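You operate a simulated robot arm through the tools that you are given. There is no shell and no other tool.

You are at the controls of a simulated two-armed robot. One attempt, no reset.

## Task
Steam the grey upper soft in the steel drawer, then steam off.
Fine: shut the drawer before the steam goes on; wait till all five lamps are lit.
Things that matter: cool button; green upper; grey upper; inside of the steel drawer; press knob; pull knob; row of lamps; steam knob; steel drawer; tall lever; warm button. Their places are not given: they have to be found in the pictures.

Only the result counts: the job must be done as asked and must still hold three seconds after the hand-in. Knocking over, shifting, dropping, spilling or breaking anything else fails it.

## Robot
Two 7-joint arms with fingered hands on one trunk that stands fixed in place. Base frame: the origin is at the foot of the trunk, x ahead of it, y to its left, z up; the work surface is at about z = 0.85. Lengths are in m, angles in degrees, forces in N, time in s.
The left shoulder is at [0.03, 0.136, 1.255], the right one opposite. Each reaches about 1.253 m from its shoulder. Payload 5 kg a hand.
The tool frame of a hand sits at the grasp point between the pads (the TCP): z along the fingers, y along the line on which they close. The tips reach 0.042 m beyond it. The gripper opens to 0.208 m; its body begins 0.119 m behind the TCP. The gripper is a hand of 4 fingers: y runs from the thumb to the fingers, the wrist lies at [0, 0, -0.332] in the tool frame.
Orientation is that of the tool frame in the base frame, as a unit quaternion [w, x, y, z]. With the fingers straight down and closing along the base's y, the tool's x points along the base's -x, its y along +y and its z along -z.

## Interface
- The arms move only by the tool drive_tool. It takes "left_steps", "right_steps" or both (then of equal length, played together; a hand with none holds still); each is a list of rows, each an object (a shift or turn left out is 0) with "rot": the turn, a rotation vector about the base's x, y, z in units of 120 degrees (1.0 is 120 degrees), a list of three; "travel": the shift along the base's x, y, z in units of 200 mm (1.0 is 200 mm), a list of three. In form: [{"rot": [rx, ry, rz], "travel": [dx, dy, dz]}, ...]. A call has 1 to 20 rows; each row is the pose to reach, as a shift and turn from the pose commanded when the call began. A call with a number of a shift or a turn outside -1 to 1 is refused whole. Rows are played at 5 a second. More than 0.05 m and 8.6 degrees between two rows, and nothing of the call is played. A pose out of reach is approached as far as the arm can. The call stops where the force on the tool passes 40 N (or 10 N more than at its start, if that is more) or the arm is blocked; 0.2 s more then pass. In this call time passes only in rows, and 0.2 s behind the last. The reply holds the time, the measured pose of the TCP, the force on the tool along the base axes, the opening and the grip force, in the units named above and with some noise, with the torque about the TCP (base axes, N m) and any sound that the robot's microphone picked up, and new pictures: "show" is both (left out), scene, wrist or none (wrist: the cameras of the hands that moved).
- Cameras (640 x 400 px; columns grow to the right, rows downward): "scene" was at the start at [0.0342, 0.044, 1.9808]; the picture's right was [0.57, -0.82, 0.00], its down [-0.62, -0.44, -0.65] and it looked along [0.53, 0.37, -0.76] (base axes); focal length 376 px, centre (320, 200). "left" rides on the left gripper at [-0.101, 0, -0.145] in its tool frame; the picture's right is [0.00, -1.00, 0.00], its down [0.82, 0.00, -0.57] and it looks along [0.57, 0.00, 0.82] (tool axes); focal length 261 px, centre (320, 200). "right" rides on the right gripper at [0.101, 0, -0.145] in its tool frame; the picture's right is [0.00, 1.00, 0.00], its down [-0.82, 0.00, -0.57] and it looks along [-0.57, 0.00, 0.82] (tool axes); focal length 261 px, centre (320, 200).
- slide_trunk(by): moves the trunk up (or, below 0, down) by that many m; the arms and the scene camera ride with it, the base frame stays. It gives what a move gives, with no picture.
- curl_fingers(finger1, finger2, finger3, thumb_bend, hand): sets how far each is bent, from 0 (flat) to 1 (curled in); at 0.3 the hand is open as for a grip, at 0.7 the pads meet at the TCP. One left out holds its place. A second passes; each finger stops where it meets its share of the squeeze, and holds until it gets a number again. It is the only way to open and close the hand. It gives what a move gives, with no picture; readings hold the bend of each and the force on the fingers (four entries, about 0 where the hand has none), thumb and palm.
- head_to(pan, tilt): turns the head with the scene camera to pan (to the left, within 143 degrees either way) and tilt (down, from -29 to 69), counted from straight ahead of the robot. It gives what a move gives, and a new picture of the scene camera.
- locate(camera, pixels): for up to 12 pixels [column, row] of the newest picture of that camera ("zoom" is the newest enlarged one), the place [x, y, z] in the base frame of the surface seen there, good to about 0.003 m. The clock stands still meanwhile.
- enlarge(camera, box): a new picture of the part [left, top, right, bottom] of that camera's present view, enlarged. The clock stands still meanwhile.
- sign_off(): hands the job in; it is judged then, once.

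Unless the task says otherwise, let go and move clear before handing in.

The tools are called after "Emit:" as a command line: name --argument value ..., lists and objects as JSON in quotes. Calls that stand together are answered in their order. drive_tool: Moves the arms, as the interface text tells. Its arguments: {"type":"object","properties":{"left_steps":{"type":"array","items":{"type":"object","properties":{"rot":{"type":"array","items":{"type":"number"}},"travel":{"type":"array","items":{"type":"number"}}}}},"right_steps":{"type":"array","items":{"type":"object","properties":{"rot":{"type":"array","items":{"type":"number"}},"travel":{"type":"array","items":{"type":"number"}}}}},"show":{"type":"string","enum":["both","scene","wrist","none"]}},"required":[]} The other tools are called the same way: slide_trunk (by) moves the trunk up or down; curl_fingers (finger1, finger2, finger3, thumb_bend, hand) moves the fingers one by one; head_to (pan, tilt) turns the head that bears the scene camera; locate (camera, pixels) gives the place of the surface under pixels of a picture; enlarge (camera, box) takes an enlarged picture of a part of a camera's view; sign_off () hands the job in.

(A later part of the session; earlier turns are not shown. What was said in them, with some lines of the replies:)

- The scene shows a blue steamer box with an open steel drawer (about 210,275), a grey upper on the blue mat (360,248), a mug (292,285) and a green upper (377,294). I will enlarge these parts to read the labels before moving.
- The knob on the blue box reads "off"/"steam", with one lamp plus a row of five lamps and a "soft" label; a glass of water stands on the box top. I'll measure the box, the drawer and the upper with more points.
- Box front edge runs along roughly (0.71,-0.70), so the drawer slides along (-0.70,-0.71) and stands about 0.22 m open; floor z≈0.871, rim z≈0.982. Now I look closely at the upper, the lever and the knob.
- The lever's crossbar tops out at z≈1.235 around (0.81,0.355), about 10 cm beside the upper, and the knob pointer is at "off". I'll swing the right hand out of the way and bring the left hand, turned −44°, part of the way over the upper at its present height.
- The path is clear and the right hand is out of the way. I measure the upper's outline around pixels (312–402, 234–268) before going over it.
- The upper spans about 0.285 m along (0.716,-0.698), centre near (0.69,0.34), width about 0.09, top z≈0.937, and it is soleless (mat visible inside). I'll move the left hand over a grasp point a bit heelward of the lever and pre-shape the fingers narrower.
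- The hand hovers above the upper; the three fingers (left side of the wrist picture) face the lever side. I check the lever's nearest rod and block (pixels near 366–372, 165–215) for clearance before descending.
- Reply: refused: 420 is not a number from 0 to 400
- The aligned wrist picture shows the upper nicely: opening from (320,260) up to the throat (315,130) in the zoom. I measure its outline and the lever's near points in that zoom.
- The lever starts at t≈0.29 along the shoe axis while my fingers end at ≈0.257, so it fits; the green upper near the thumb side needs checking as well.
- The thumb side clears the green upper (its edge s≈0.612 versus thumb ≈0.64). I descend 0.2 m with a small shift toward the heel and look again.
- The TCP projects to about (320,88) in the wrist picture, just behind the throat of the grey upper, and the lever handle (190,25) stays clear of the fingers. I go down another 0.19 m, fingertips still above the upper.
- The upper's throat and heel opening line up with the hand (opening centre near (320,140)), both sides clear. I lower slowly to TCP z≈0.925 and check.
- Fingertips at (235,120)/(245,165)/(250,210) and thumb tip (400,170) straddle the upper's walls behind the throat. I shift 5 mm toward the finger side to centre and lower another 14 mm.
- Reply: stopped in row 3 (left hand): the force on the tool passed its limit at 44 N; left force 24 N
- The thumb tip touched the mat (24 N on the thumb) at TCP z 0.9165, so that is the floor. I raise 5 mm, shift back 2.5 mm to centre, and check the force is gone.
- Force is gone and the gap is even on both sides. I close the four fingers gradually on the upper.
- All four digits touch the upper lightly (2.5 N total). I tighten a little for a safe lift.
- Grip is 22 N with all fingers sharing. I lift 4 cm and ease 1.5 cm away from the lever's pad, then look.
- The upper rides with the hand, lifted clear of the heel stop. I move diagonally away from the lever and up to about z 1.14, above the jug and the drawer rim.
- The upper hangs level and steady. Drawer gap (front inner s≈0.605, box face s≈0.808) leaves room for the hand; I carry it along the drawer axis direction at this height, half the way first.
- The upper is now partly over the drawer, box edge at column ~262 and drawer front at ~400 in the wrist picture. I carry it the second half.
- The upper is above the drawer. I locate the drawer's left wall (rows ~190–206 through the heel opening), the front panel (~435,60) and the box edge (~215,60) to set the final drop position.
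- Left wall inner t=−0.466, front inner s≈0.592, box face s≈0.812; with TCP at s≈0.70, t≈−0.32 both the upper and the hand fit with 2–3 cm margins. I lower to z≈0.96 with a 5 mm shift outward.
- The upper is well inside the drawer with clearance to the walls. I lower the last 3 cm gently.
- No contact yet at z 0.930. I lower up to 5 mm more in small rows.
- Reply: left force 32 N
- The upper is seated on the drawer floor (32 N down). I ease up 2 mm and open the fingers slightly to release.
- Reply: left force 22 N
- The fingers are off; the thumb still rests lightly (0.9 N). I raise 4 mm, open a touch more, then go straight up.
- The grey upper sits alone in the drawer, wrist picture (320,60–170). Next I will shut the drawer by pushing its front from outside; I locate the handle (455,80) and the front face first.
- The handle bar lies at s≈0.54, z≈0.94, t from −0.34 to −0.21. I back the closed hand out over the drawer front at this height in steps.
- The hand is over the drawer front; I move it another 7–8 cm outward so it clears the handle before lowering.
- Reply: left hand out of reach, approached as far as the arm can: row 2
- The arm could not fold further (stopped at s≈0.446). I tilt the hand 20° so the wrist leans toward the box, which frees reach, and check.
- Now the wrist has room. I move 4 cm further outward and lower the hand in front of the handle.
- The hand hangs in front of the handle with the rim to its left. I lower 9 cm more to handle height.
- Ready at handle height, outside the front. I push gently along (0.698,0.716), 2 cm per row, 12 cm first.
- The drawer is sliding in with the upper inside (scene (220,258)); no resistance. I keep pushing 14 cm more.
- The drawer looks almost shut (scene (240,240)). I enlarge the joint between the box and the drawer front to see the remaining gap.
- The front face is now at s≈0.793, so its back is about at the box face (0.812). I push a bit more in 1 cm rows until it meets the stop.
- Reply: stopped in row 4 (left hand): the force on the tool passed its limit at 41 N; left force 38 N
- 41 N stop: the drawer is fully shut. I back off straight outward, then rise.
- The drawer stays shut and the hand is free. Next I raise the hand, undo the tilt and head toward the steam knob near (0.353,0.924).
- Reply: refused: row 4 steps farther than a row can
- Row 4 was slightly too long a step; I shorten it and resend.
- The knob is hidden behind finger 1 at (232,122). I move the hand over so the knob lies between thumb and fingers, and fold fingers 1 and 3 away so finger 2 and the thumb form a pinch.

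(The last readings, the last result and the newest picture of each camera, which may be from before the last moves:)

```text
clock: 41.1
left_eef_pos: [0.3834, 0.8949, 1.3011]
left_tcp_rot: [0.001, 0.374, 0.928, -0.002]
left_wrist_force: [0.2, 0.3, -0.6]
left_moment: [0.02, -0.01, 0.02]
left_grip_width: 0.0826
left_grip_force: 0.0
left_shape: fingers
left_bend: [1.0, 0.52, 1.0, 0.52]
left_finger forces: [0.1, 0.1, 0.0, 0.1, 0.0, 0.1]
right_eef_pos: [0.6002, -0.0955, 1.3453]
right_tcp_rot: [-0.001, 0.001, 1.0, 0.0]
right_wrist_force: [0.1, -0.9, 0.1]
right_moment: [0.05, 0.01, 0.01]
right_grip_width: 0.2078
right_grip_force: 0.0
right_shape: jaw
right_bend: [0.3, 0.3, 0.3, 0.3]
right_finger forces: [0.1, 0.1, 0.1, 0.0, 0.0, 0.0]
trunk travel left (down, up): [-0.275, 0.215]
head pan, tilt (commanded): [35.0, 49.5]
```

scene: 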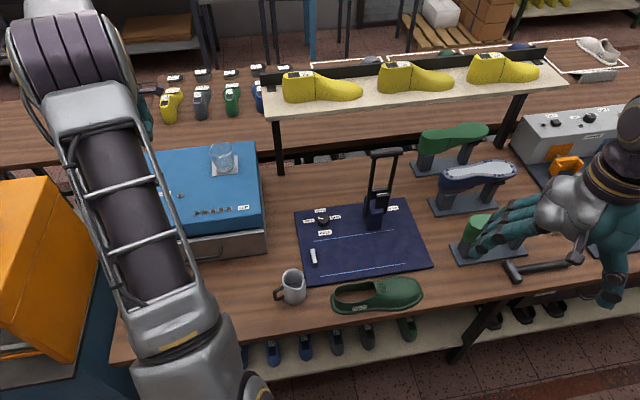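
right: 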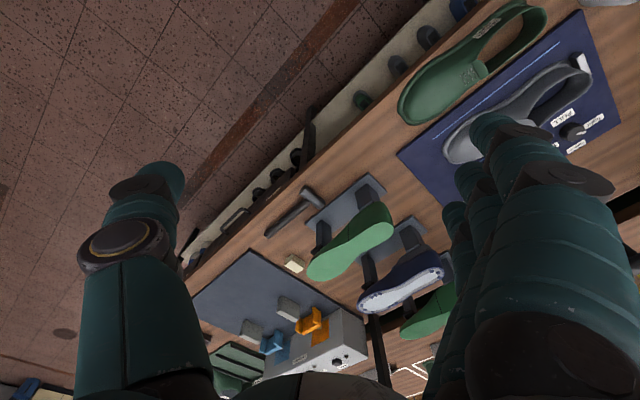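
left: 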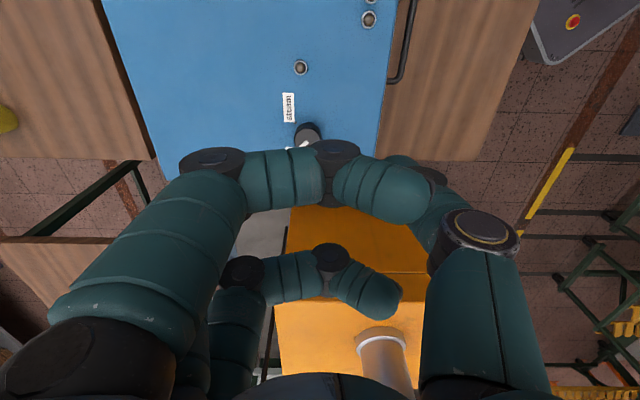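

Folded finger 1 blocks the view of the knob at (307,130). I open fingers 1 and 3 flat again to see and measure the knob first.

Emit:
curl_fingers --hand "left" --finger1 0.25 --finger2 0.45 --finger3 0.25 --thumb_bend 0.45

Emit:
drive_tool --left_steps '[{"travel": [0, 0, 0]}]' --show "wrist"

Emit:
enlarge --camera "left" --box '[220, 40, 420, 200]'

```text
clock: 42.1
left_eef_pos: [0.3836, 0.8946, 1.3009]
left_tcp_rot: [0.001, 0.373, 0.928, -0.002]
left_wrist_force: [0.1, -0.5, 0.4]
left_moment: [0.01, -0.02, 0.02]
left_grip_width: 0.1928
left_grip_force: 0.0
left_shape: fingers
left_bend: [0.25, 0.45, 0.25, 0.45]
left_finger forces: [0.0, 0.1, 0.0, 0.0, 0.0, 0.1]
right_eef_pos: [0.6005, -0.0953, 1.3459]
right_tcp_rot: [0.0, 0.0, 1.0, -0.001]
right_wrist_force: [0.3, 0.0, -0.5]
right_moment: [-0.01, -0.04, 0.0]
right_grip_width: 0.2081
right_grip_force: 0.0
right_shape: jaw
right_bend: [0.3, 0.3, 0.3, 0.3]
right_finger forces: [0.0, 0.0, 0.1, 0.1, 0.0, 0.0]
trunk travel left (down, up): [-0.275, 0.215]
head pan, tilt (commanded): [35.0, 49.5]
```

```text
clock: 42.5
left_eef_pos: [0.3834, 0.8935, 1.3023]
left_tcp_rot: [0.0, 0.374, 0.927, -0.002]
left_wrist_force: [0.0, 0.6, 0.0]
left_moment: [0.0, -0.01, -0.03]
left_grip_width: 0.193
left_grip_force: 0.0
left_shape: fingers
left_bend: [0.25, 0.45, 0.25, 0.45]
left_finger forces: [0.1, 0.1, 0.0, 0.1, 0.0, 0.0]
right_eef_pos: [0.6006, -0.0961, 1.3453]
right_tcp_rot: [0.001, 0.0, 1.0, 0.0]
right_wrist_force: [0.3, -1.0, 0.4]
right_moment: [0.01, -0.01, -0.02]
right_grip_width: 0.2078
right_grip_force: 0.1
right_shape: jaw
right_bend: [0.3, 0.3, 0.3, 0.3]
right_finger forces: [0.0, 0.0, 0.1, 0.0, 0.0, 0.0]
trunk travel left (down, up): [-0.275, 0.215]
head pan, tilt (commanded): [35.0, 49.5]
```

left: 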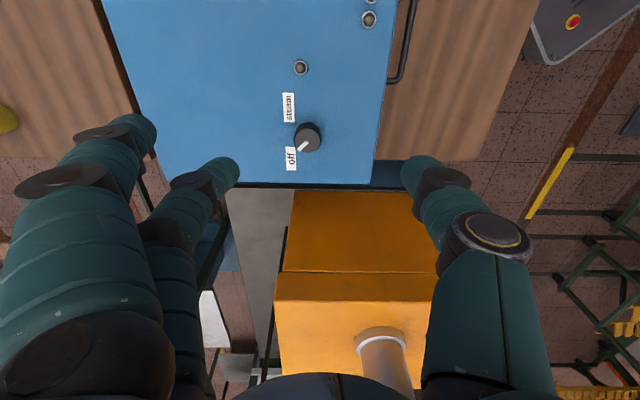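

```text
2.50 times, centred on (320, 120) of left
```

zoom: 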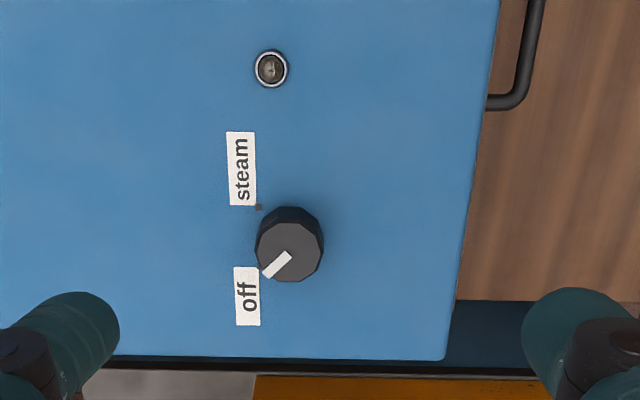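

A clear view: the knob pointer points down-left to "off", the "steam" tick (258,207 in zoom) is up-left, so it needs a 90° clockwise turn seen from above. I locate the knob precisely.

Emit:
locate --camera "zoom" --pixels '[[291, 250], [262, 248], [318, 245], [290, 225], [292, 278], [275, 265], [258, 207], [330, 250], [240, 300], [241, 170], [271, 70], [300, 250]]'

```text
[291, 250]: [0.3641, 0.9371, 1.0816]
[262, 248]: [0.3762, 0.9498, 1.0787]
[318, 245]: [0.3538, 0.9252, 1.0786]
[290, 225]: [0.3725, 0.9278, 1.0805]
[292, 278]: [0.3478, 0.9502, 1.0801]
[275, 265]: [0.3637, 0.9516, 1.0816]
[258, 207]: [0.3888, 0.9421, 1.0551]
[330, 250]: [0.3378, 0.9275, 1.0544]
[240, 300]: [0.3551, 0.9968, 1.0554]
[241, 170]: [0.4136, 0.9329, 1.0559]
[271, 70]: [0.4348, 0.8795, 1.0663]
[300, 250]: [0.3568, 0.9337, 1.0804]
```

Knob centre ≈ (0.3625,0.938), top z 1.081, box top z 1.055, diameter ≈ 0.037. I move over it and test in the air whether the hand can yaw to −90°.

Emit:
drive_tool --left_steps '[{"rot": [0, 0, -0.064], "travel": [-0.02, 0.04, 0]}, {"rot": [0, 0, -0.128], "travel": [-0.04, 0.08, 0]}, {"rot": [0, 0, -0.192], "travel": [-0.06, 0.12, 0]}, {"rot": [0, 0, -0.256], "travel": [-0.08, 0.16, 0]}, {"rot": [0, 0, -0.32], "travel": [-0.09, 0.19, 0]}, {"rot": [0, 0, -0.383], "travel": [-0.105, 0.22, 0]}]' --show "both"

```text
clock: 43.9
left_eef_pos: [0.3619, 0.9379, 1.3029]
left_tcp_rot: [0.0, 0.706, 0.708, -0.002]
left_wrist_force: [-0.8, -0.7, -0.7]
left_moment: [-0.03, -0.01, -0.01]
left_grip_width: 0.1933
left_grip_force: 0.1
left_shape: fingers
left_bend: [0.25, 0.45, 0.25, 0.45]
left_finger forces: [0.0, 0.0, 0.0, 0.0, 0.1, 0.0]
right_eef_pos: [0.5999, -0.0951, 1.3467]
right_tcp_rot: [0.0, 0.0, 1.0, 0.001]
right_wrist_force: [0.2, 1.1, -0.7]
right_moment: [-0.03, -0.05, 0.0]
right_grip_width: 0.2078
right_grip_force: 0.0
right_shape: jaw
right_bend: [0.3, 0.3, 0.3, 0.3]
right_finger forces: [0.0, 0.0, 0.1, 0.1, 0.1, 0.0]
trunk travel left (down, up): [-0.275, 0.215]
head pan, tilt (commanded): [35.0, 49.5]
```

scene: 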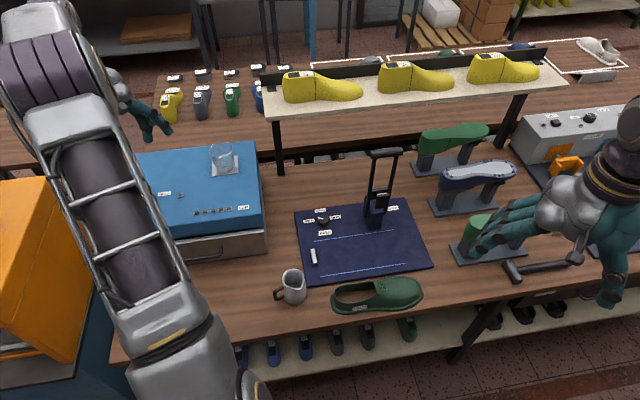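
left: 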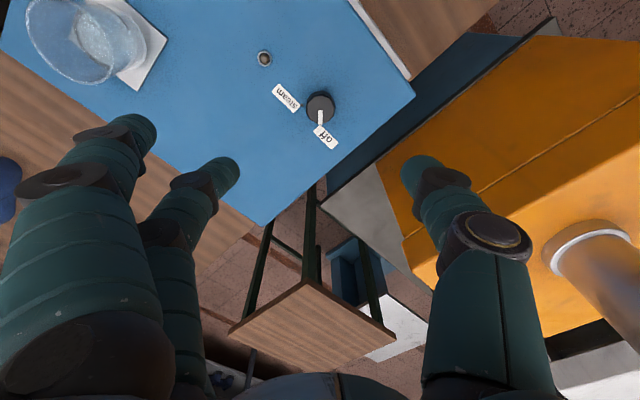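

Yaw −90° is reachable and the knob sits right under the tool axis (320,107). I check the glass's distance, then yaw back to 0° to begin the turn from there.

Emit:
locate --camera "left" --pixels '[[80, 60], [120, 50], [160, 45], [140, 85], [100, 80], [320, 103], [265, 58], [307, 115]]'

Emit:
drive_tool --left_steps '[{"rot": [0, 0, 0.068]}, {"rot": [0, 0, 0.136]}, {"rot": [0, 0, 0.204]}, {"rot": [0, 0, 0.273]}, {"rot": [0, 0, 0.341]}, {"rot": [0, 0, 0.409]}, {"rot": [0, 0, 0.477]}, {"rot": [0, 0, 0.545]}, {"rot": [0, 0, 0.614]}, {"rot": [0, 0, 0.682]}, {"rot": [0, 0, 0.75]}]' --show "both"

```text
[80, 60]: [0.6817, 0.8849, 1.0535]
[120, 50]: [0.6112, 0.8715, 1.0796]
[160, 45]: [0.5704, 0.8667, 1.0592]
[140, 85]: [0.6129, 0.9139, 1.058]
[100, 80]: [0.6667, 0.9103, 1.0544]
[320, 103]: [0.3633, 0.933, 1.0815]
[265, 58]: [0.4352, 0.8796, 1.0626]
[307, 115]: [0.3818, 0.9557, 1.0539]
```

```text
clock: 46.3
left_eef_pos: [0.3618, 0.9379, 1.3022]
left_tcp_rot: [0.001, -0.003, 1.0, -0.002]
left_wrist_force: [-0.2, 0.0, 0.3]
left_moment: [-0.01, -0.01, 0.04]
left_grip_width: 0.1932
left_grip_force: 0.0
left_shape: fingers
left_bend: [0.25, 0.45, 0.25, 0.45]
left_finger forces: [0.1, 0.1, 0.0, 0.0, 0.0, 0.0]
right_eef_pos: [0.6002, -0.0957, 1.3467]
right_tcp_rot: [0.0, 0.0, 1.0, 0.0]
right_wrist_force: [0.1, 0.1, 0.1]
right_moment: [0.0, -0.01, 0.0]
right_grip_width: 0.2077
right_grip_force: 0.0
right_shape: jaw
right_bend: [0.3, 0.3, 0.3, 0.3]
right_finger forces: [0.0, 0.1, 0.1, 0.0, 0.0, 0.0]
trunk travel left (down, up): [-0.275, 0.215]
head pan, tilt (commanded): [35.0, 49.5]
```

scene: 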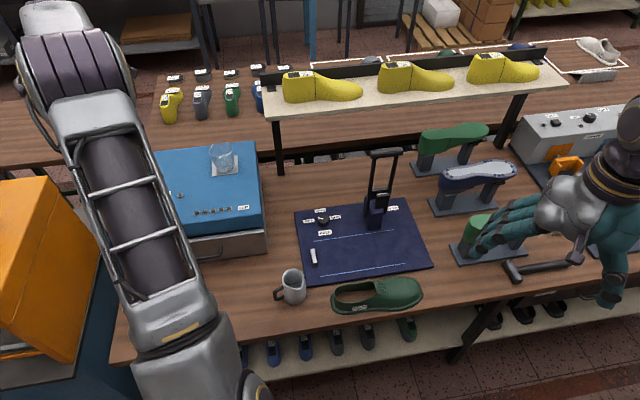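
left: 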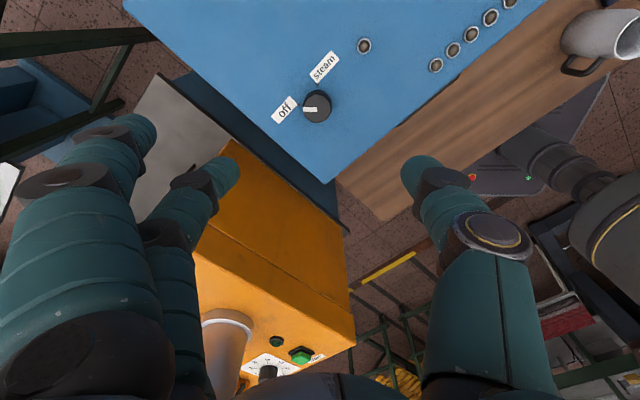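

At yaw 0° the knob (317,107) is still under the tool axis. I check the orange machine's height near the fingers before descending.

Emit:
locate --camera "left" --pixels '[[270, 180], [270, 230], [300, 290], [230, 250], [240, 150], [180, 110], [170, 150], [317, 105], [435, 65], [310, 108], [220, 345], [340, 215]]'

Emit:
enlarge --camera "left" --box '[240, 30, 400, 180]'

```text
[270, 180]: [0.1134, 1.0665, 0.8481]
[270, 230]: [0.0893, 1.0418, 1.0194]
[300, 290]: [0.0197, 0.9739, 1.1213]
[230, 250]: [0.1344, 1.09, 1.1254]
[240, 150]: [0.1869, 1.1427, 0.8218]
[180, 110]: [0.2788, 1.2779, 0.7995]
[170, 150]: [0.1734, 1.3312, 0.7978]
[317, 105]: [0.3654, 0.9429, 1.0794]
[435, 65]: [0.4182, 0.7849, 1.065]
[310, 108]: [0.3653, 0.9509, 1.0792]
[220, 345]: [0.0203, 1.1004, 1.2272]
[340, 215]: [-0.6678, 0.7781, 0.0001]
```

```text
2.67 times, centred on (320, 105) of left
```

zoom: 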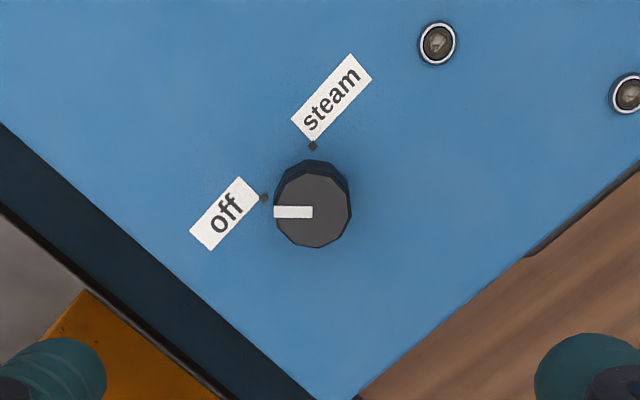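

The pointer is at "off" exactly and the orange machine is well away (x<0.15). I descend onto the knob to TCP z≈1.115 with a 2 mm correction.

Emit:
drive_tool --left_steps '[{"travel": [0, 0.01, -0.2]}, {"travel": [0, 0.01, -0.4]}, {"travel": [0, 0.01, -0.6]}, {"travel": [0, 0.01, -0.75]}, {"travel": [0, 0.01, -0.85]}, {"travel": [0, 0.01, -0.925]}]' --show "both"

```text
clock: 47.7
left_eef_pos: [0.3627, 0.9413, 1.1164]
left_tcp_rot: [0.002, -0.001, 1.0, -0.001]
left_wrist_force: [0.0, 0.5, 0.2]
left_moment: [-0.06, 0.03, 0.01]
left_grip_width: 0.1931
left_grip_force: 0.1
left_shape: fingers
left_bend: [0.25, 0.45, 0.25, 0.45]
left_finger forces: [0.0, 0.0, 0.1, 0.0, 0.0, 0.0]
right_eef_pos: [0.6012, -0.0941, 1.3452]
right_tcp_rot: [0.0, 0.0, 1.0, 0.0]
right_wrist_force: [-0.6, 0.8, 0.2]
right_moment: [-0.07, 0.03, -0.01]
right_grip_width: 0.2079
right_grip_force: 0.1
right_shape: jaw
right_bend: [0.3, 0.3, 0.3, 0.3]
right_finger forces: [0.1, 0.0, 0.0, 0.1, 0.1, 0.0]
trunk travel left (down, up): [-0.275, 0.215]
head pan, tilt (commanded): [35.0, 49.5]
```

scene: 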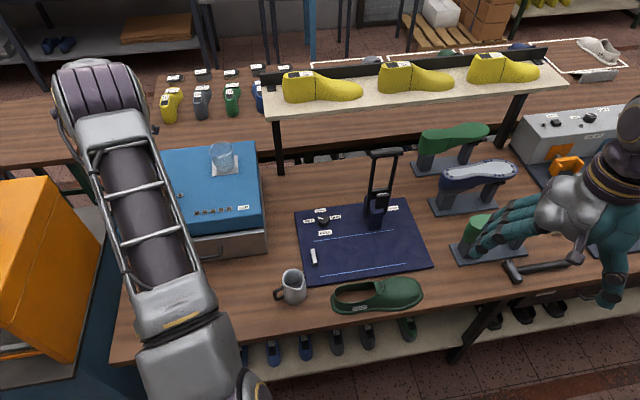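
left: 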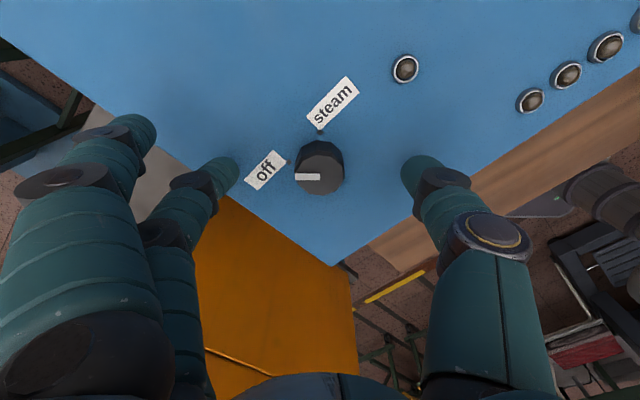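

The knob (320,172) is centred between finger 2 (232,172) and the thumb (410,172). I pinch it.

Emit:
curl_fingers --hand "left" --finger2 0.6 --thumb_bend 0.6

Emit:
drive_tool --left_steps '[{"travel": [0, 0, 0]}]' --show "wrist"

```text
clock: 48.7
left_eef_pos: [0.3619, 0.9409, 1.118]
left_tcp_rot: [0.002, -0.002, 1.0, -0.001]
left_wrist_force: [-0.2, 0.2, 0.6]
left_moment: [-0.01, -0.01, 0.0]
left_grip_width: 0.1549
left_grip_force: 0.0
left_shape: fingers
left_bend: [0.25, 0.6, 0.25, 0.6]
left_finger forces: [0.0, 0.0, 0.0, 0.1, 0.0, 0.0]
right_eef_pos: [0.6004, -0.0946, 1.3451]
right_tcp_rot: [0.0, 0.0, 1.0, 0.001]
right_wrist_force: [0.5, 0.0, 0.6]
right_moment: [0.01, -0.01, -0.03]
right_grip_width: 0.2082
right_grip_force: 0.0
right_shape: jaw
right_bend: [0.3, 0.3, 0.3, 0.3]
right_finger forces: [0.0, 0.1, 0.0, 0.0, 0.0, 0.0]
trunk travel left (down, up): [-0.275, 0.215]
head pan, tilt (commanded): [35.0, 49.5]
```

```text
clock: 49.1
left_eef_pos: [0.3631, 0.9395, 1.1172]
left_tcp_rot: [0.002, -0.002, 1.0, -0.002]
left_wrist_force: [-0.3, -0.1, -0.1]
left_moment: [0.02, -0.01, 0.0]
left_grip_width: 0.155
left_grip_force: 0.0
left_shape: fingers
left_bend: [0.25, 0.6, 0.25, 0.6]
left_finger forces: [0.0, 0.0, 0.0, 0.0, 0.1, 0.1]
right_eef_pos: [0.6017, -0.0964, 1.3458]
right_tcp_rot: [0.0, 0.0, 1.0, 0.001]
right_wrist_force: [1.0, -0.3, 0.1]
right_moment: [0.0, 0.02, 0.0]
right_grip_width: 0.2079
right_grip_force: 0.1
right_shape: jaw
right_bend: [0.3, 0.3, 0.3, 0.3]
right_finger forces: [0.0, 0.1, 0.1, 0.0, 0.1, 0.0]
trunk travel left (down, up): [-0.275, 0.215]
head pan, tilt (commanded): [35.0, 49.5]
```

left: 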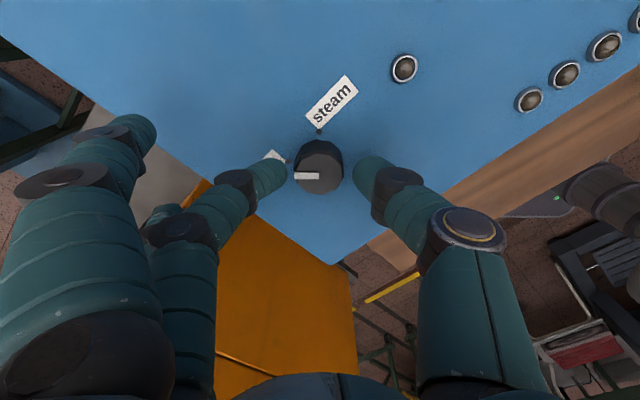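

The fingertips only overlap the knob's top 8 mm. I raise fingers 1 and 3 flatter, reopen the pinch slightly and lower 1 cm for a deeper hold.

Emit:
curl_fingers --hand "left" --finger1 0.08 --finger2 0.56 --finger3 0.08 --thumb_bend 0.57

Emit:
drive_tool --left_steps '[{"travel": [0, 0.005, -0.025]}, {"travel": [0, 0.005, -0.05]}]' --show "wrist"

```text
clock: 50.1
left_eef_pos: [0.3623, 0.9408, 1.1177]
left_tcp_rot: [0.002, -0.001, 1.0, -0.001]
left_wrist_force: [0.4, -0.3, -0.6]
left_moment: [-0.03, -0.03, 0.02]
left_grip_width: 0.1923
left_grip_force: 0.0
left_shape: fingers
left_bend: [0.08, 0.56, 0.08, 0.56]
left_finger forces: [0.0, 0.0, 0.0, 0.0, 0.0, 0.1]
right_eef_pos: [0.6007, -0.0957, 1.3456]
right_tcp_rot: [0.0, 0.0, 1.0, -0.001]
right_wrist_force: [0.0, 0.7, -0.5]
right_moment: [0.04, -0.04, 0.02]
right_grip_width: 0.2079
right_grip_force: 0.1
right_shape: jaw
right_bend: [0.3, 0.3, 0.3, 0.3]
right_finger forces: [0.0, 0.0, 0.0, 0.0, 0.0, 0.0]
trunk travel left (down, up): [-0.275, 0.215]
head pan, tilt (commanded): [35.0, 49.5]
```

```text
clock: 50.7
left_eef_pos: [0.3625, 0.9401, 1.1072]
left_tcp_rot: [0.001, -0.002, 1.0, -0.002]
left_wrist_force: [0.4, -0.1, 0.3]
left_moment: [0.0, -0.02, -0.01]
left_grip_width: 0.1922
left_grip_force: 0.1
left_shape: fingers
left_bend: [0.08, 0.56, 0.08, 0.56]
left_finger forces: [0.1, 0.0, 0.1, 0.1, 0.0, 0.0]
right_eef_pos: [0.6007, -0.0943, 1.3454]
right_tcp_rot: [0.0, 0.0, 1.0, 0.0]
right_wrist_force: [-0.1, 0.2, 0.7]
right_moment: [-0.01, -0.02, 0.01]
right_grip_width: 0.2078
right_grip_force: 0.0
right_shape: jaw
right_bend: [0.3, 0.3, 0.3, 0.3]
right_finger forces: [0.1, 0.1, 0.0, 0.0, 0.1, 0.0]
trunk travel left (down, up): [-0.275, 0.215]
head pan, tilt (commanded): [35.0, 49.5]
```

left: 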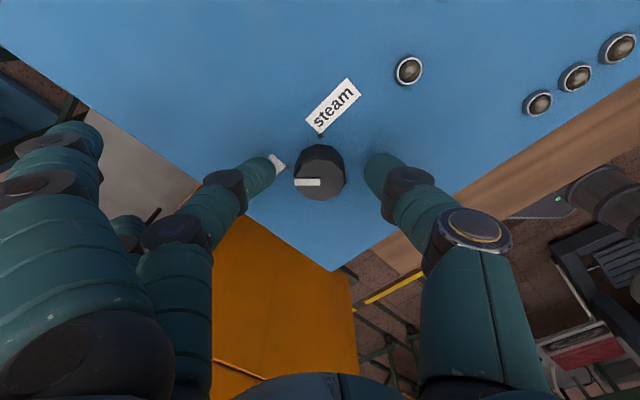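

Lower now at z 1.107 with no contact force. I close finger 2 and the thumb on the knob.

Emit:
curl_fingers --hand "left" --finger2 0.66 --thumb_bend 0.66

Emit:
drive_tool --left_steps '[{"travel": [0, 0, 0]}]' --show "wrist"

```text
clock: 51.7
left_eef_pos: [0.363, 0.9396, 1.1073]
left_tcp_rot: [0.001, -0.001, 1.0, -0.002]
left_wrist_force: [-1.0, -2.6, -1.2]
left_moment: [0.0, 0.03, -0.05]
left_grip_width: 0.1751
left_grip_force: 6.6
left_shape: fingers
left_bend: [0.08, 0.63, 0.08, 0.64]
left_finger forces: [0.0, 5.2, 0.0, 0.0, 8.0, 0.0]
right_eef_pos: [0.6007, -0.0943, 1.3454]
right_tcp_rot: [-0.001, 0.0, 1.0, 0.0]
right_wrist_force: [-0.9, 0.5, 0.5]
right_moment: [0.0, 0.05, 0.01]
right_grip_width: 0.2078
right_grip_force: 0.1
right_shape: jaw
right_bend: [0.3, 0.3, 0.3, 0.3]
right_finger forces: [0.0, 0.1, 0.0, 0.1, 0.0, 0.1]
trunk travel left (down, up): [-0.275, 0.215]
head pan, tilt (commanded): [35.0, 49.5]
```

```text
clock: 52.1
left_eef_pos: [0.3624, 0.941, 1.1079]
left_tcp_rot: [0.002, -0.001, 1.0, -0.002]
left_wrist_force: [-0.8, -2.8, -0.8]
left_moment: [-0.07, 0.01, -0.03]
left_grip_width: 0.1752
left_grip_force: 6.8
left_shape: fingers
left_bend: [0.08, 0.63, 0.08, 0.64]
left_finger forces: [0.1, 5.1, 0.0, 0.1, 8.1, 0.0]
right_eef_pos: [0.5999, -0.0955, 1.3452]
right_tcp_rot: [0.0, 0.0, 1.0, 0.0]
right_wrist_force: [1.0, 0.6, 0.0]
right_moment: [-0.01, 0.06, 0.0]
right_grip_width: 0.2077
right_grip_force: 0.0
right_shape: jaw
right_bend: [0.3, 0.3, 0.3, 0.3]
right_finger forces: [0.0, 0.1, 0.1, 0.0, 0.1, 0.0]
trunk travel left (down, up): [-0.275, 0.215]
head pan, tilt (commanded): [35.0, 49.5]
```

left: 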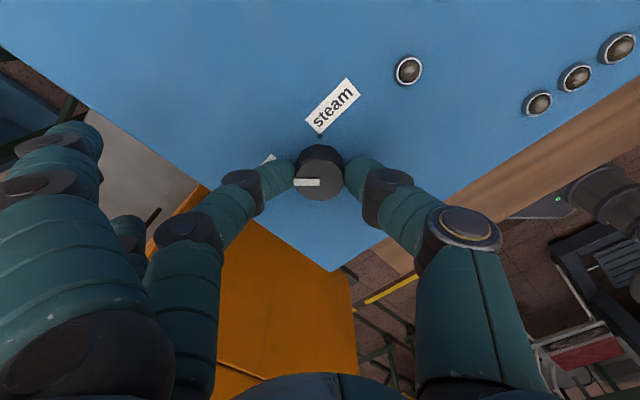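

The pinch holds (5–8 N). I tighten slightly and then turn the knob clockwise 90°.

Emit:
curl_fingers --hand "left" --finger2 0.7 --thumb_bend 0.69

Emit:
drive_tool --left_steps '[{"rot": [0, 0, -0.06]}, {"rot": [0, 0, -0.12]}, {"rot": [0, 0, -0.18]}, {"rot": [0, 0, -0.24]}, {"rot": [0, 0, -0.3]}, {"rot": [0, 0, -0.36]}]' --show "both"

```text
clock: 53.1
left_eef_pos: [0.3623, 0.9401, 1.1095]
left_tcp_rot: [0.001, -0.001, 1.0, -0.002]
left_wrist_force: [-0.9, -7.4, -3.5]
left_moment: [-0.09, 0.02, -0.07]
left_grip_width: 0.1746
left_grip_force: 11.4
left_shape: fingers
left_bend: [0.08, 0.63, 0.08, 0.65]
left_finger forces: [0.0, 7.9, 0.0, 0.0, 15.2, 0.1]
right_eef_pos: [0.6009, -0.0954, 1.345]
right_tcp_rot: [-0.001, 0.0, 1.0, 0.0]
right_wrist_force: [0.4, -1.1, 0.2]
right_moment: [0.01, -0.01, -0.01]
right_grip_width: 0.2078
right_grip_force: 0.0
right_shape: jaw
right_bend: [0.3, 0.3, 0.3, 0.3]
right_finger forces: [0.1, 0.1, 0.0, 0.0, 0.1, 0.1]
trunk travel left (down, up): [-0.275, 0.215]
head pan, tilt (commanded): [35.0, 49.5]
```

```text
clock: 54.5
left_eef_pos: [0.3625, 0.9401, 1.1081]
left_tcp_rot: [0.0, 0.367, 0.93, -0.002]
left_wrist_force: [-4.4, -11.0, -4.4]
left_moment: [-0.32, 0.11, 0.07]
left_grip_width: 0.1754
left_grip_force: 11.6
left_shape: fingers
left_bend: [0.08, 0.63, 0.08, 0.65]
left_finger forces: [0.0, 6.4, 0.0, 0.0, 16.7, 0.0]
right_eef_pos: [0.599, -0.0961, 1.3457]
right_tcp_rot: [0.0, 0.001, 1.0, 0.0]
right_wrist_force: [-0.7, 0.4, 0.5]
right_moment: [-0.02, -0.02, 0.0]
right_grip_width: 0.2079
right_grip_force: 0.0
right_shape: jaw
right_bend: [0.3, 0.3, 0.3, 0.3]
right_finger forces: [0.1, 0.0, 0.0, 0.0, 0.1, 0.1]
trunk travel left (down, up): [-0.275, 0.215]
head pan, tilt (commanded): [35.0, 49.5]
```

scene: 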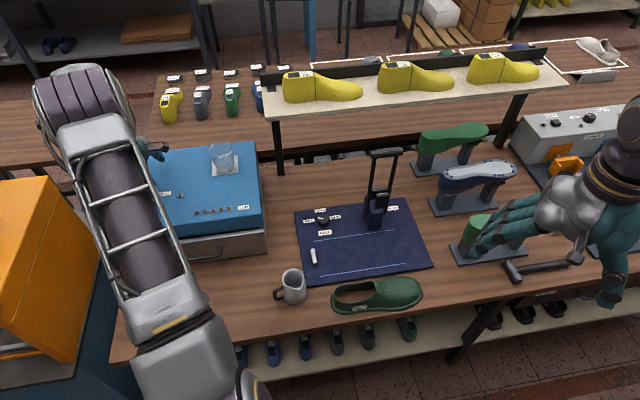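
left: 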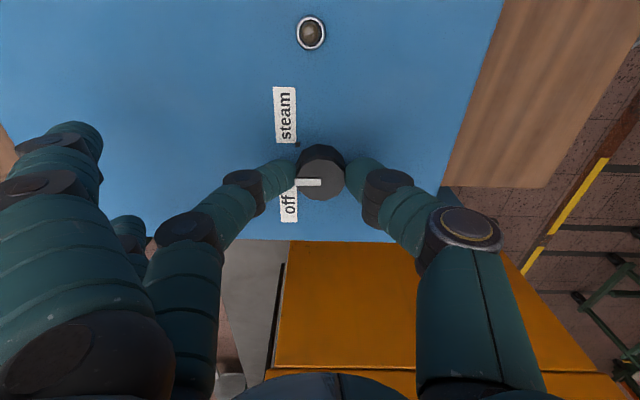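

The pointer turned along with the hand (still toward finger 2, now halfway between the marks). I continue the other half.

Emit:
drive_tool --left_steps '[{"rot": [0, 0, -0.065]}, {"rot": [0, 0, -0.13]}, {"rot": [0, 0, -0.195]}, {"rot": [0, 0, -0.26]}, {"rot": [0, 0, -0.325]}, {"rot": [0, 0, -0.385]}]' --show "both"

```text
clock: 55.9
left_eef_pos: [0.3616, 0.9412, 1.1088]
left_tcp_rot: [0.001, 0.703, 0.711, -0.003]
left_wrist_force: [-9.1, -12.7, -2.8]
left_moment: [-0.37, 0.27, -0.03]
left_grip_width: 0.1751
left_grip_force: 11.1
left_shape: fingers
left_bend: [0.08, 0.63, 0.08, 0.65]
left_finger forces: [0.0, 7.2, 0.1, 0.1, 14.3, 0.1]
right_eef_pos: [0.5991, -0.0949, 1.3454]
right_tcp_rot: [0.0, 0.0, 1.0, 0.0]
right_wrist_force: [-0.5, 0.4, 0.9]
right_moment: [-0.01, 0.02, 0.01]
right_grip_width: 0.2078
right_grip_force: 0.1
right_shape: jaw
right_bend: [0.3, 0.3, 0.3, 0.3]
right_finger forces: [0.0, 0.0, 0.0, 0.0, 0.0, 0.1]
trunk travel left (down, up): [-0.275, 0.215]
head pan, tilt (commanded): [35.0, 49.5]
```

scene: 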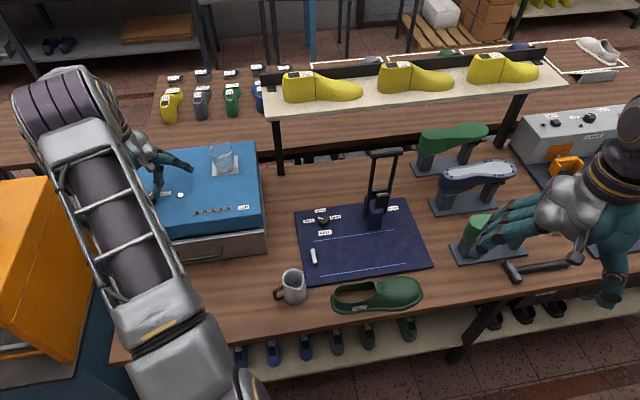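
left: 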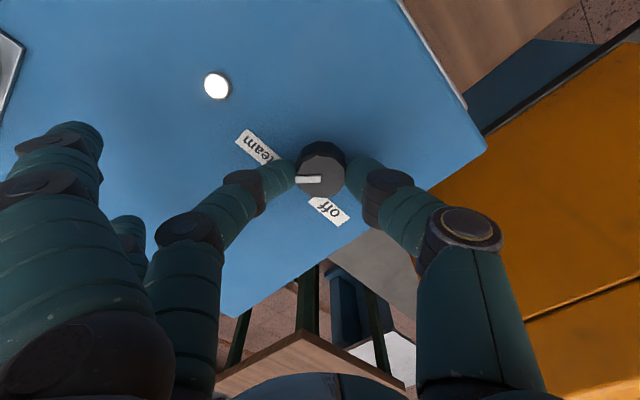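

The single lamp is lit (wrist (216,86), scene (181,195)): steam is on. I hold still and watch the five lamps.

Emit:
drive_tool --left_steps '[{"travel": [0, 0, 0]}, {"travel": [0, 0, 0]}, {"travel": [0, 0, 0]}, {"travel": [0, 0, 0]}, {"travel": [0, 0, 0]}, {"travel": [0, 0, 0]}, {"travel": [0, 0, 0]}, {"travel": [0, 0, 0]}, {"travel": [0, 0, 0]}, {"travel": [0, 0, 0]}]' --show "none"

Emit:
enlarge --camera "scene" --box '[165, 180, 265, 240]'

```text
clock: 58.1
left_eef_pos: [0.3617, 0.9398, 1.1089]
left_tcp_rot: [0.0, 0.701, 0.713, -0.003]
left_wrist_force: [-11.9, -7.4, -0.2]
left_moment: [-0.28, 0.4, -0.04]
left_grip_width: 0.1755
left_grip_force: 11.7
left_shape: fingers
left_bend: [0.08, 0.63, 0.08, 0.65]
left_finger forces: [0.0, 6.8, 0.0, 0.0, 17.3, 0.0]
right_eef_pos: [0.5996, -0.0957, 1.3455]
right_tcp_rot: [0.0, 0.001, 1.0, 0.001]
right_wrist_force: [-0.2, 0.4, -0.5]
right_moment: [0.01, -0.01, 0.01]
right_grip_width: 0.2079
right_grip_force: 0.0
right_shape: jaw
right_bend: [0.3, 0.3, 0.3, 0.3]
right_finger forces: [0.1, 0.0, 0.1, 0.0, 0.1, 0.0]
trunk travel left (down, up): [-0.275, 0.215]
head pan, tilt (commanded): [35.0, 49.5]
```

```text
6.40 times, centred on (215, 210) of scene
```

zoom: 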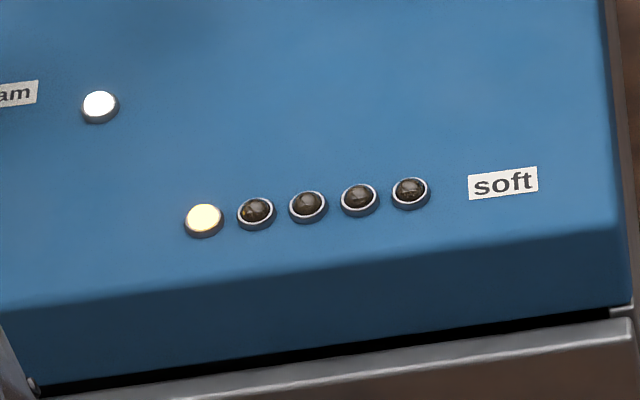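

After about 2.5 s the first of five lamps is lit and the drawer front shows shut. I keep waiting in short spans.

Emit:
drive_tool --left_steps '[{"travel": [0, 0, 0]}, {"travel": [0, 0, 0]}, {"travel": [0, 0, 0]}, {"travel": [0, 0, 0]}, {"travel": [0, 0, 0]}, {"travel": [0, 0, 0]}, {"travel": [0, 0, 0]}, {"travel": [0, 0, 0]}, {"travel": [0, 0, 0]}, {"travel": [0, 0, 0]}]' --show "none"

Emit:
enlarge --camera "scene" --box '[165, 180, 265, 240]'

```text
clock: 60.3
left_eef_pos: [0.3612, 0.9407, 1.1081]
left_tcp_rot: [0.0, 0.702, 0.712, -0.003]
left_wrist_force: [-11.8, -6.9, 0.6]
left_moment: [-0.21, 0.45, -0.04]
left_grip_width: 0.1756
left_grip_force: 12.2
left_shape: fingers
left_bend: [0.08, 0.63, 0.08, 0.65]
left_finger forces: [0.0, 6.6, 0.0, 0.0, 17.7, 0.1]
right_eef_pos: [0.5989, -0.0954, 1.3466]
right_tcp_rot: [0.001, 0.0, 1.0, 0.0]
right_wrist_force: [-0.6, -0.4, 0.2]
right_moment: [0.03, 0.0, -0.01]
right_grip_width: 0.208
right_grip_force: 0.0
right_shape: jaw
right_bend: [0.3, 0.3, 0.3, 0.3]
right_finger forces: [0.0, 0.0, 0.0, 0.0, 0.1, 0.1]
trunk travel left (down, up): [-0.275, 0.215]
head pan, tilt (commanded): [35.0, 49.5]
```

```text
6.40 times, centred on (215, 210) of scene
```

zoom: 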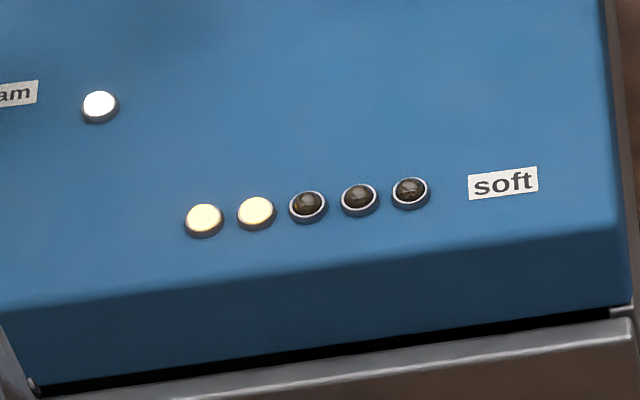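

Two lamps lit at 60.3 s, so roughly 2 s per lamp. I wait on, about 3.4 s.

Emit:
drive_tool --left_steps '[{"travel": [0, 0, 0]}, {"travel": [0, 0, 0]}, {"travel": [0, 0, 0]}, {"travel": [0, 0, 0]}, {"travel": [0, 0, 0]}, {"travel": [0, 0, 0]}, {"travel": [0, 0, 0]}, {"travel": [0, 0, 0]}, {"travel": [0, 0, 0]}, {"travel": [0, 0, 0]}, {"travel": [0, 0, 0]}, {"travel": [0, 0, 0]}, {"travel": [0, 0, 0]}, {"travel": [0, 0, 0]}, {"travel": [0, 0, 0]}, {"travel": [0, 0, 0]}]' --show "none"

Emit:
enlarge --camera "scene" --box '[165, 180, 265, 240]'

```text
clock: 63.7
left_eef_pos: [0.362, 0.9399, 1.108]
left_tcp_rot: [0.0, 0.702, 0.712, -0.003]
left_wrist_force: [-12.8, -6.1, 0.0]
left_moment: [-0.2, 0.4, -0.02]
left_grip_width: 0.1751
left_grip_force: 12.5
left_shape: fingers
left_bend: [0.08, 0.63, 0.08, 0.65]
left_finger forces: [0.0, 6.6, 0.0, 0.0, 17.8, 0.1]
right_eef_pos: [0.5987, -0.0962, 1.3455]
right_tcp_rot: [0.0, 0.0, 1.0, 0.0]
right_wrist_force: [0.6, 1.0, 0.6]
right_moment: [-0.03, 0.02, 0.02]
right_grip_width: 0.2078
right_grip_force: 0.0
right_shape: jaw
right_bend: [0.3, 0.3, 0.3, 0.3]
right_finger forces: [0.1, 0.0, 0.0, 0.0, 0.1, 0.0]
trunk travel left (down, up): [-0.275, 0.215]
head pan, tilt (commanded): [35.0, 49.5]
```

```text
6.40 times, centred on (215, 210) of scene
```

zoom: 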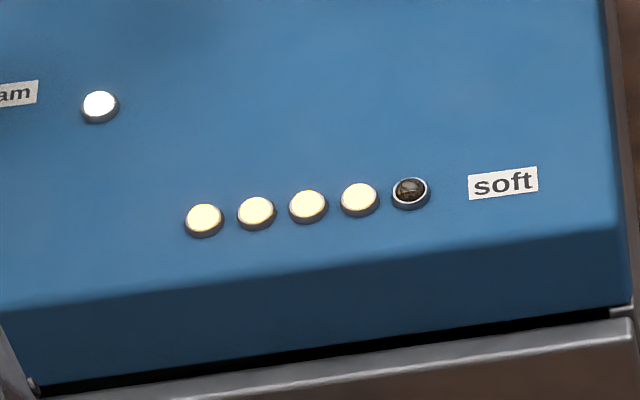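

Four of five lamps are lit at 63.7 s. I wait in shorter spans of about 1 s for the last one.

Emit:
drive_tool --left_steps '[{"travel": [0, 0, 0]}, {"travel": [0, 0, 0]}, {"travel": [0, 0, 0]}, {"travel": [0, 0, 0]}, {"travel": [0, 0, 0]}]' --show "none"

Emit:
enlarge --camera "scene" --box '[165, 180, 265, 240]'

```text
clock: 64.9
left_eef_pos: [0.3624, 0.9411, 1.1088]
left_tcp_rot: [0.0, 0.702, 0.712, -0.002]
left_wrist_force: [-13.0, -6.0, 0.6]
left_moment: [-0.2, 0.44, -0.01]
left_grip_width: 0.1754
left_grip_force: 12.5
left_shape: fingers
left_bend: [0.08, 0.63, 0.08, 0.65]
left_finger forces: [0.0, 6.6, 0.1, 0.1, 17.7, 0.0]
right_eef_pos: [0.599, -0.0954, 1.347]
right_tcp_rot: [0.0, 0.0, 1.0, 0.0]
right_wrist_force: [-0.3, -0.2, -0.7]
right_moment: [-0.01, 0.01, 0.02]
right_grip_width: 0.2079
right_grip_force: 0.1
right_shape: jaw
right_bend: [0.3, 0.3, 0.3, 0.3]
right_finger forces: [0.1, 0.0, 0.1, 0.1, 0.0, 0.0]
trunk travel left (down, up): [-0.275, 0.215]
head pan, tilt (commanded): [35.0, 49.5]
```

```text
6.40 times, centred on (215, 210) of scene
```

zoom: 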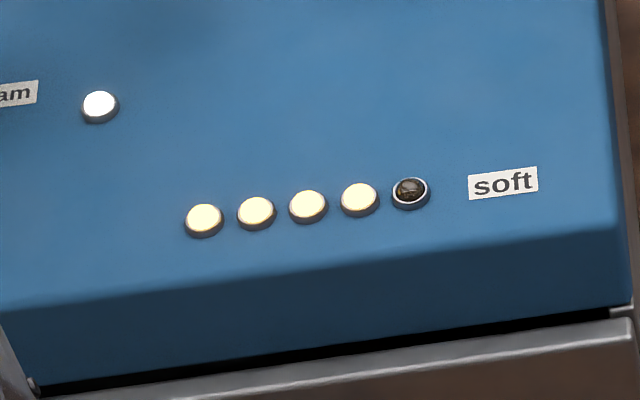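

The fifth lamp is still dark at 64.9 s; I wait another 0.8 s.

Emit:
drive_tool --left_steps '[{"travel": [0, 0, 0]}, {"travel": [0, 0, 0]}, {"travel": [0, 0, 0]}]' --show "none"

Emit:
enlarge --camera "scene" --box '[165, 180, 265, 240]'

```text
clock: 65.7
left_eef_pos: [0.3629, 0.9405, 1.1085]
left_tcp_rot: [0.001, 0.702, 0.712, -0.003]
left_wrist_force: [-11.7, -6.1, -0.2]
left_moment: [-0.25, 0.43, -0.03]
left_grip_width: 0.1757
left_grip_force: 12.1
left_shape: fingers
left_bend: [0.08, 0.63, 0.08, 0.65]
left_finger forces: [0.1, 6.6, 0.1, 0.0, 17.8, 0.0]
right_eef_pos: [0.5986, -0.0962, 1.3455]
right_tcp_rot: [0.0, 0.0, 1.0, 0.0]
right_wrist_force: [0.5, -0.1, -0.9]
right_moment: [-0.02, 0.0, 0.01]
right_grip_width: 0.2079
right_grip_force: 0.1
right_shape: jaw
right_bend: [0.3, 0.3, 0.3, 0.3]
right_finger forces: [0.0, 0.0, 0.0, 0.0, 0.0, 0.0]
trunk travel left (down, up): [-0.275, 0.215]
head pan, tilt (commanded): [35.0, 49.5]
```

```text
6.40 times, centred on (215, 210) of scene
```

zoom: 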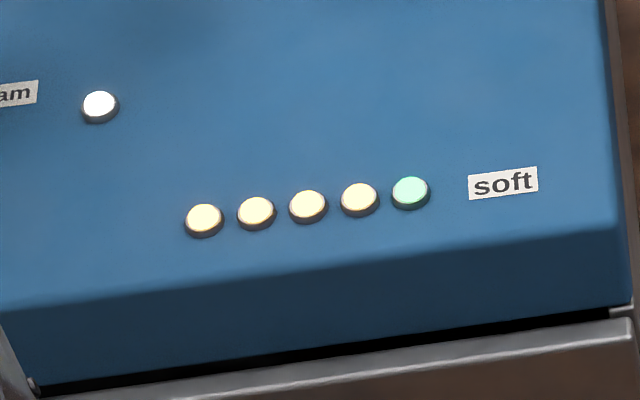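

All five lamps are lit, the fifth in green, at 65.7 s. I turn the knob back counter-clockwise to "off" now.

Emit:
drive_tool --left_steps '[{"rot": [0, 0, 0.0695]}, {"rot": [0, 0, 0.139]}, {"rot": [0, 0, 0.2085]}, {"rot": [0, 0, 0.278]}, {"rot": [0, 0, 0.3475]}, {"rot": [0, 0, 0.417]}, {"rot": [0, 0, 0.4865]}, {"rot": [0, 0, 0.556]}, {"rot": [0, 0, 0.6255]}, {"rot": [0, 0, 0.695]}, {"rot": [0, 0, 0.76]}]' --show "both"

```text
clock: 68.1
left_eef_pos: [0.3655, 0.94, 1.1093]
left_tcp_rot: [0.001, -0.018, 1.0, -0.001]
left_wrist_force: [-7.1, -5.3, 1.0]
left_moment: [-0.17, 0.23, -0.2]
left_grip_width: 0.1742
left_grip_force: 11.9
left_shape: fingers
left_bend: [0.08, 0.63, 0.08, 0.66]
left_finger forces: [0.0, 9.0, 0.0, 0.0, 13.6, 0.1]
right_eef_pos: [0.6014, -0.0971, 1.3441]
right_tcp_rot: [0.0, 0.0, 1.0, 0.0]
right_wrist_force: [0.7, -1.4, -0.9]
right_moment: [0.03, 0.0, 0.02]
right_grip_width: 0.2078
right_grip_force: 0.0
right_shape: jaw
right_bend: [0.3, 0.3, 0.3, 0.3]
right_finger forces: [0.2, 0.0, 0.0, 0.0, 0.0, 0.1]
trunk travel left (down, up): [-0.275, 0.215]
head pan, tilt (commanded): [35.0, 49.5]
```

scene: 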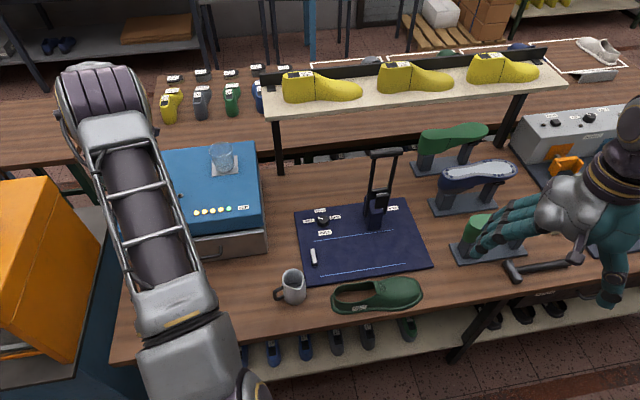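
left: 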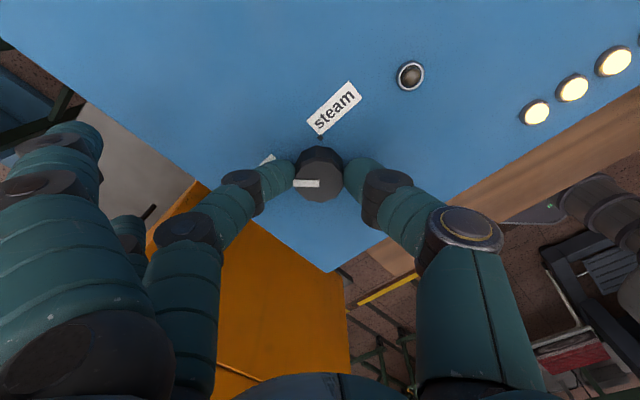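

The steam lamp (409,75) is dark again and the pointer is back at "off"; the five lamps still show soft. I release the knob and rise straight up.

Emit:
curl_fingers --hand "left" --finger2 0.55 --thumb_bend 0.55

Emit:
drive_tool --left_steps '[{"travel": [0, 0, 0.1]}, {"travel": [0, 0, 0.25]}, {"travel": [0, 0, 0.45]}, {"travel": [0, 0, 0.65]}, {"travel": [0, 0, 0.85]}, {"travel": [0, 0, 1.0]}]' --show "both"

Emit:
enlarge --camera "left" --box '[220, 20, 480, 180]'

```text
clock: 69.1
left_eef_pos: [0.3628, 0.9412, 1.1093]
left_tcp_rot: [0.002, -0.018, 1.0, -0.002]
left_wrist_force: [0.6, 0.3, 1.6]
left_moment: [-0.11, -0.03, 0.03]
left_grip_width: 0.195
left_grip_force: 0.5
left_shape: fingers
left_bend: [0.08, 0.55, 0.08, 0.55]
left_finger forces: [0.0, 0.0, 0.0, 0.0, 1.7, 0.1]
right_eef_pos: [0.6002, -0.0957, 1.3453]
right_tcp_rot: [-0.001, 0.0, 1.0, 0.0]
right_wrist_force: [-0.8, 0.6, -0.1]
right_moment: [-0.02, -0.03, 0.0]
right_grip_width: 0.2077
right_grip_force: 0.2
right_shape: jaw
right_bend: [0.3, 0.3, 0.3, 0.3]
right_finger forces: [0.1, 0.0, 0.1, 0.0, 0.0, 0.0]
trunk travel left (down, up): [-0.275, 0.215]
head pan, tilt (commanded): [35.0, 49.5]
```

```text
clock: 70.5
left_eef_pos: [0.362, 0.9395, 1.3076]
left_tcp_rot: [0.003, -0.018, 1.0, -0.002]
left_wrist_force: [0.6, -1.2, -0.6]
left_moment: [0.04, 0.05, -0.01]
left_grip_width: 0.195
left_grip_force: 0.0
left_shape: fingers
left_bend: [0.08, 0.55, 0.08, 0.55]
left_finger forces: [0.1, 0.0, 0.0, 0.0, 0.1, 0.0]
right_eef_pos: [0.601, -0.096, 1.3455]
right_tcp_rot: [-0.001, 0.0, 1.0, 0.0]
right_wrist_force: [-0.8, -0.7, -0.3]
right_moment: [0.08, -0.01, -0.04]
right_grip_width: 0.2075
right_grip_force: 0.1
right_shape: jaw
right_bend: [0.3, 0.3, 0.3, 0.3]
right_finger forces: [0.0, 0.0, 0.0, 0.0, 0.1, 0.0]
trunk travel left (down, up): [-0.275, 0.215]
head pan, tilt (commanded): [35.0, 49.5]
```

scene: 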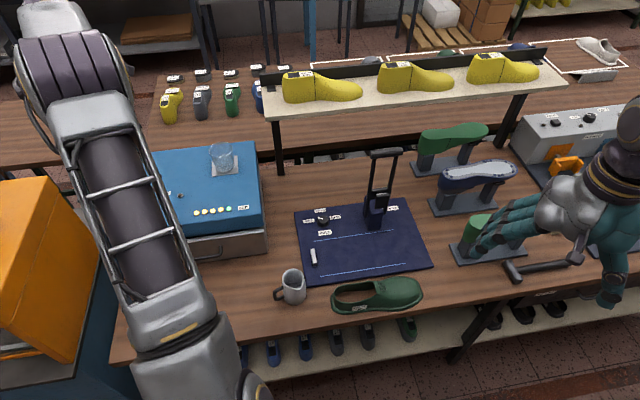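
left: 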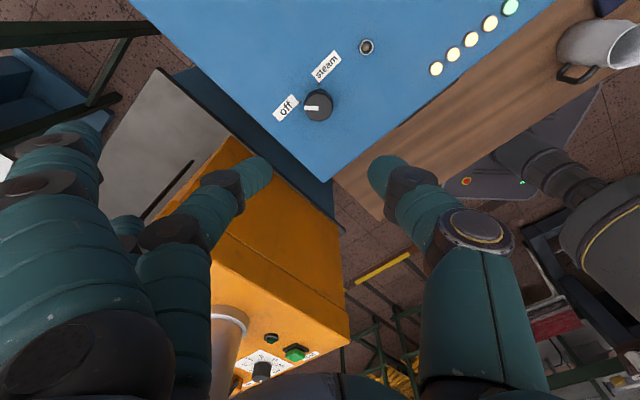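

```text
2.46 times, centred on (350, 100) of left
```

zoom: 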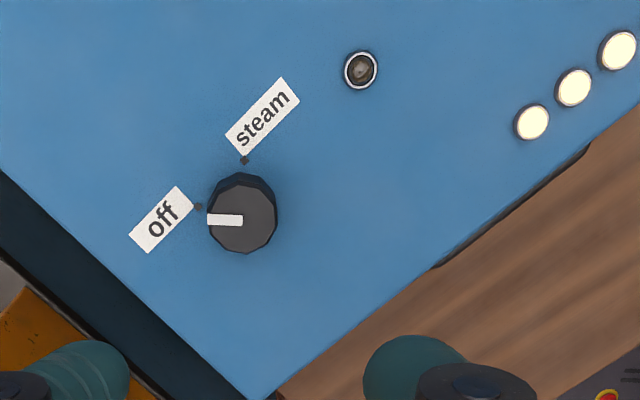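

The pointer is on "off", the steam lamp is dark and all five lamps remain lit. I do one last check of the drawer front, glass and neighbours before handing in.

Emit:
enlarge --camera "scene" --box '[150, 130, 330, 310]'

Emit:
enlarge --camera "scene" --box '[280, 130, 450, 320]'

Emit:
locate --camera "scene" --pixels '[[240, 236], [255, 232], [235, 250], [258, 245], [250, 225]]'

```text
2.22 times, centred on (240, 220) of scene
```

zoom: 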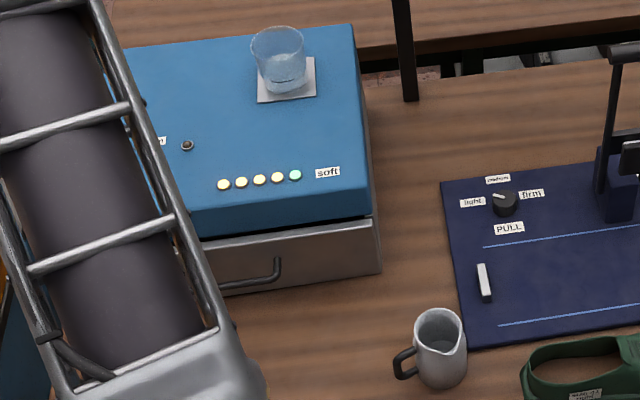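

```text
2.11 times, centred on (365, 225) of scene
```

zoom: 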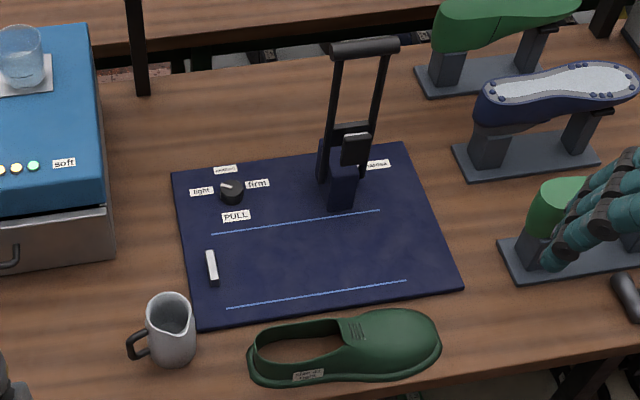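

```text
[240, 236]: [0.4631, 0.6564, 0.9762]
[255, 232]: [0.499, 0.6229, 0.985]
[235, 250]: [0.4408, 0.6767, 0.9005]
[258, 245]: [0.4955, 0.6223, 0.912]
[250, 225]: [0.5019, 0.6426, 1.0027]
```

The drawer is shut (front face unchanged at s≈0.793), the five lamps are lit, steam is off, and the glass, jug, green upper, pull knob and lever are where they were. Both hands are clear, so I hand in.

Emit:
sign_off

```text
The job is handed in.
```

The grey upper was steamed until all five lamps lit, and the steam is off again. I've handed the job in. I haven't seen a verdict on it.

- **Upper:** it lies in the steel drawer, which I shut before turning the steam on. The drawer front was still shut when I last checked.
- **Steam:** the knob went to "steam" at about 55 s. The fifth lamp lit, in green, by 65.7 s, and I turned the knob straight back. The pointer was on "off" and the steam lamp dark before I handed in.
- **Everything else:** the glass, jug, green upper, pull knob and tall lever looked unmoved in the last pictures, and both hands were clear.

When I went in to pick up the upper, the left thumb pressed on the blue mat. The arm stopped itself at 44 N. I backed off 5 mm and saw no mark or shift afterwards.
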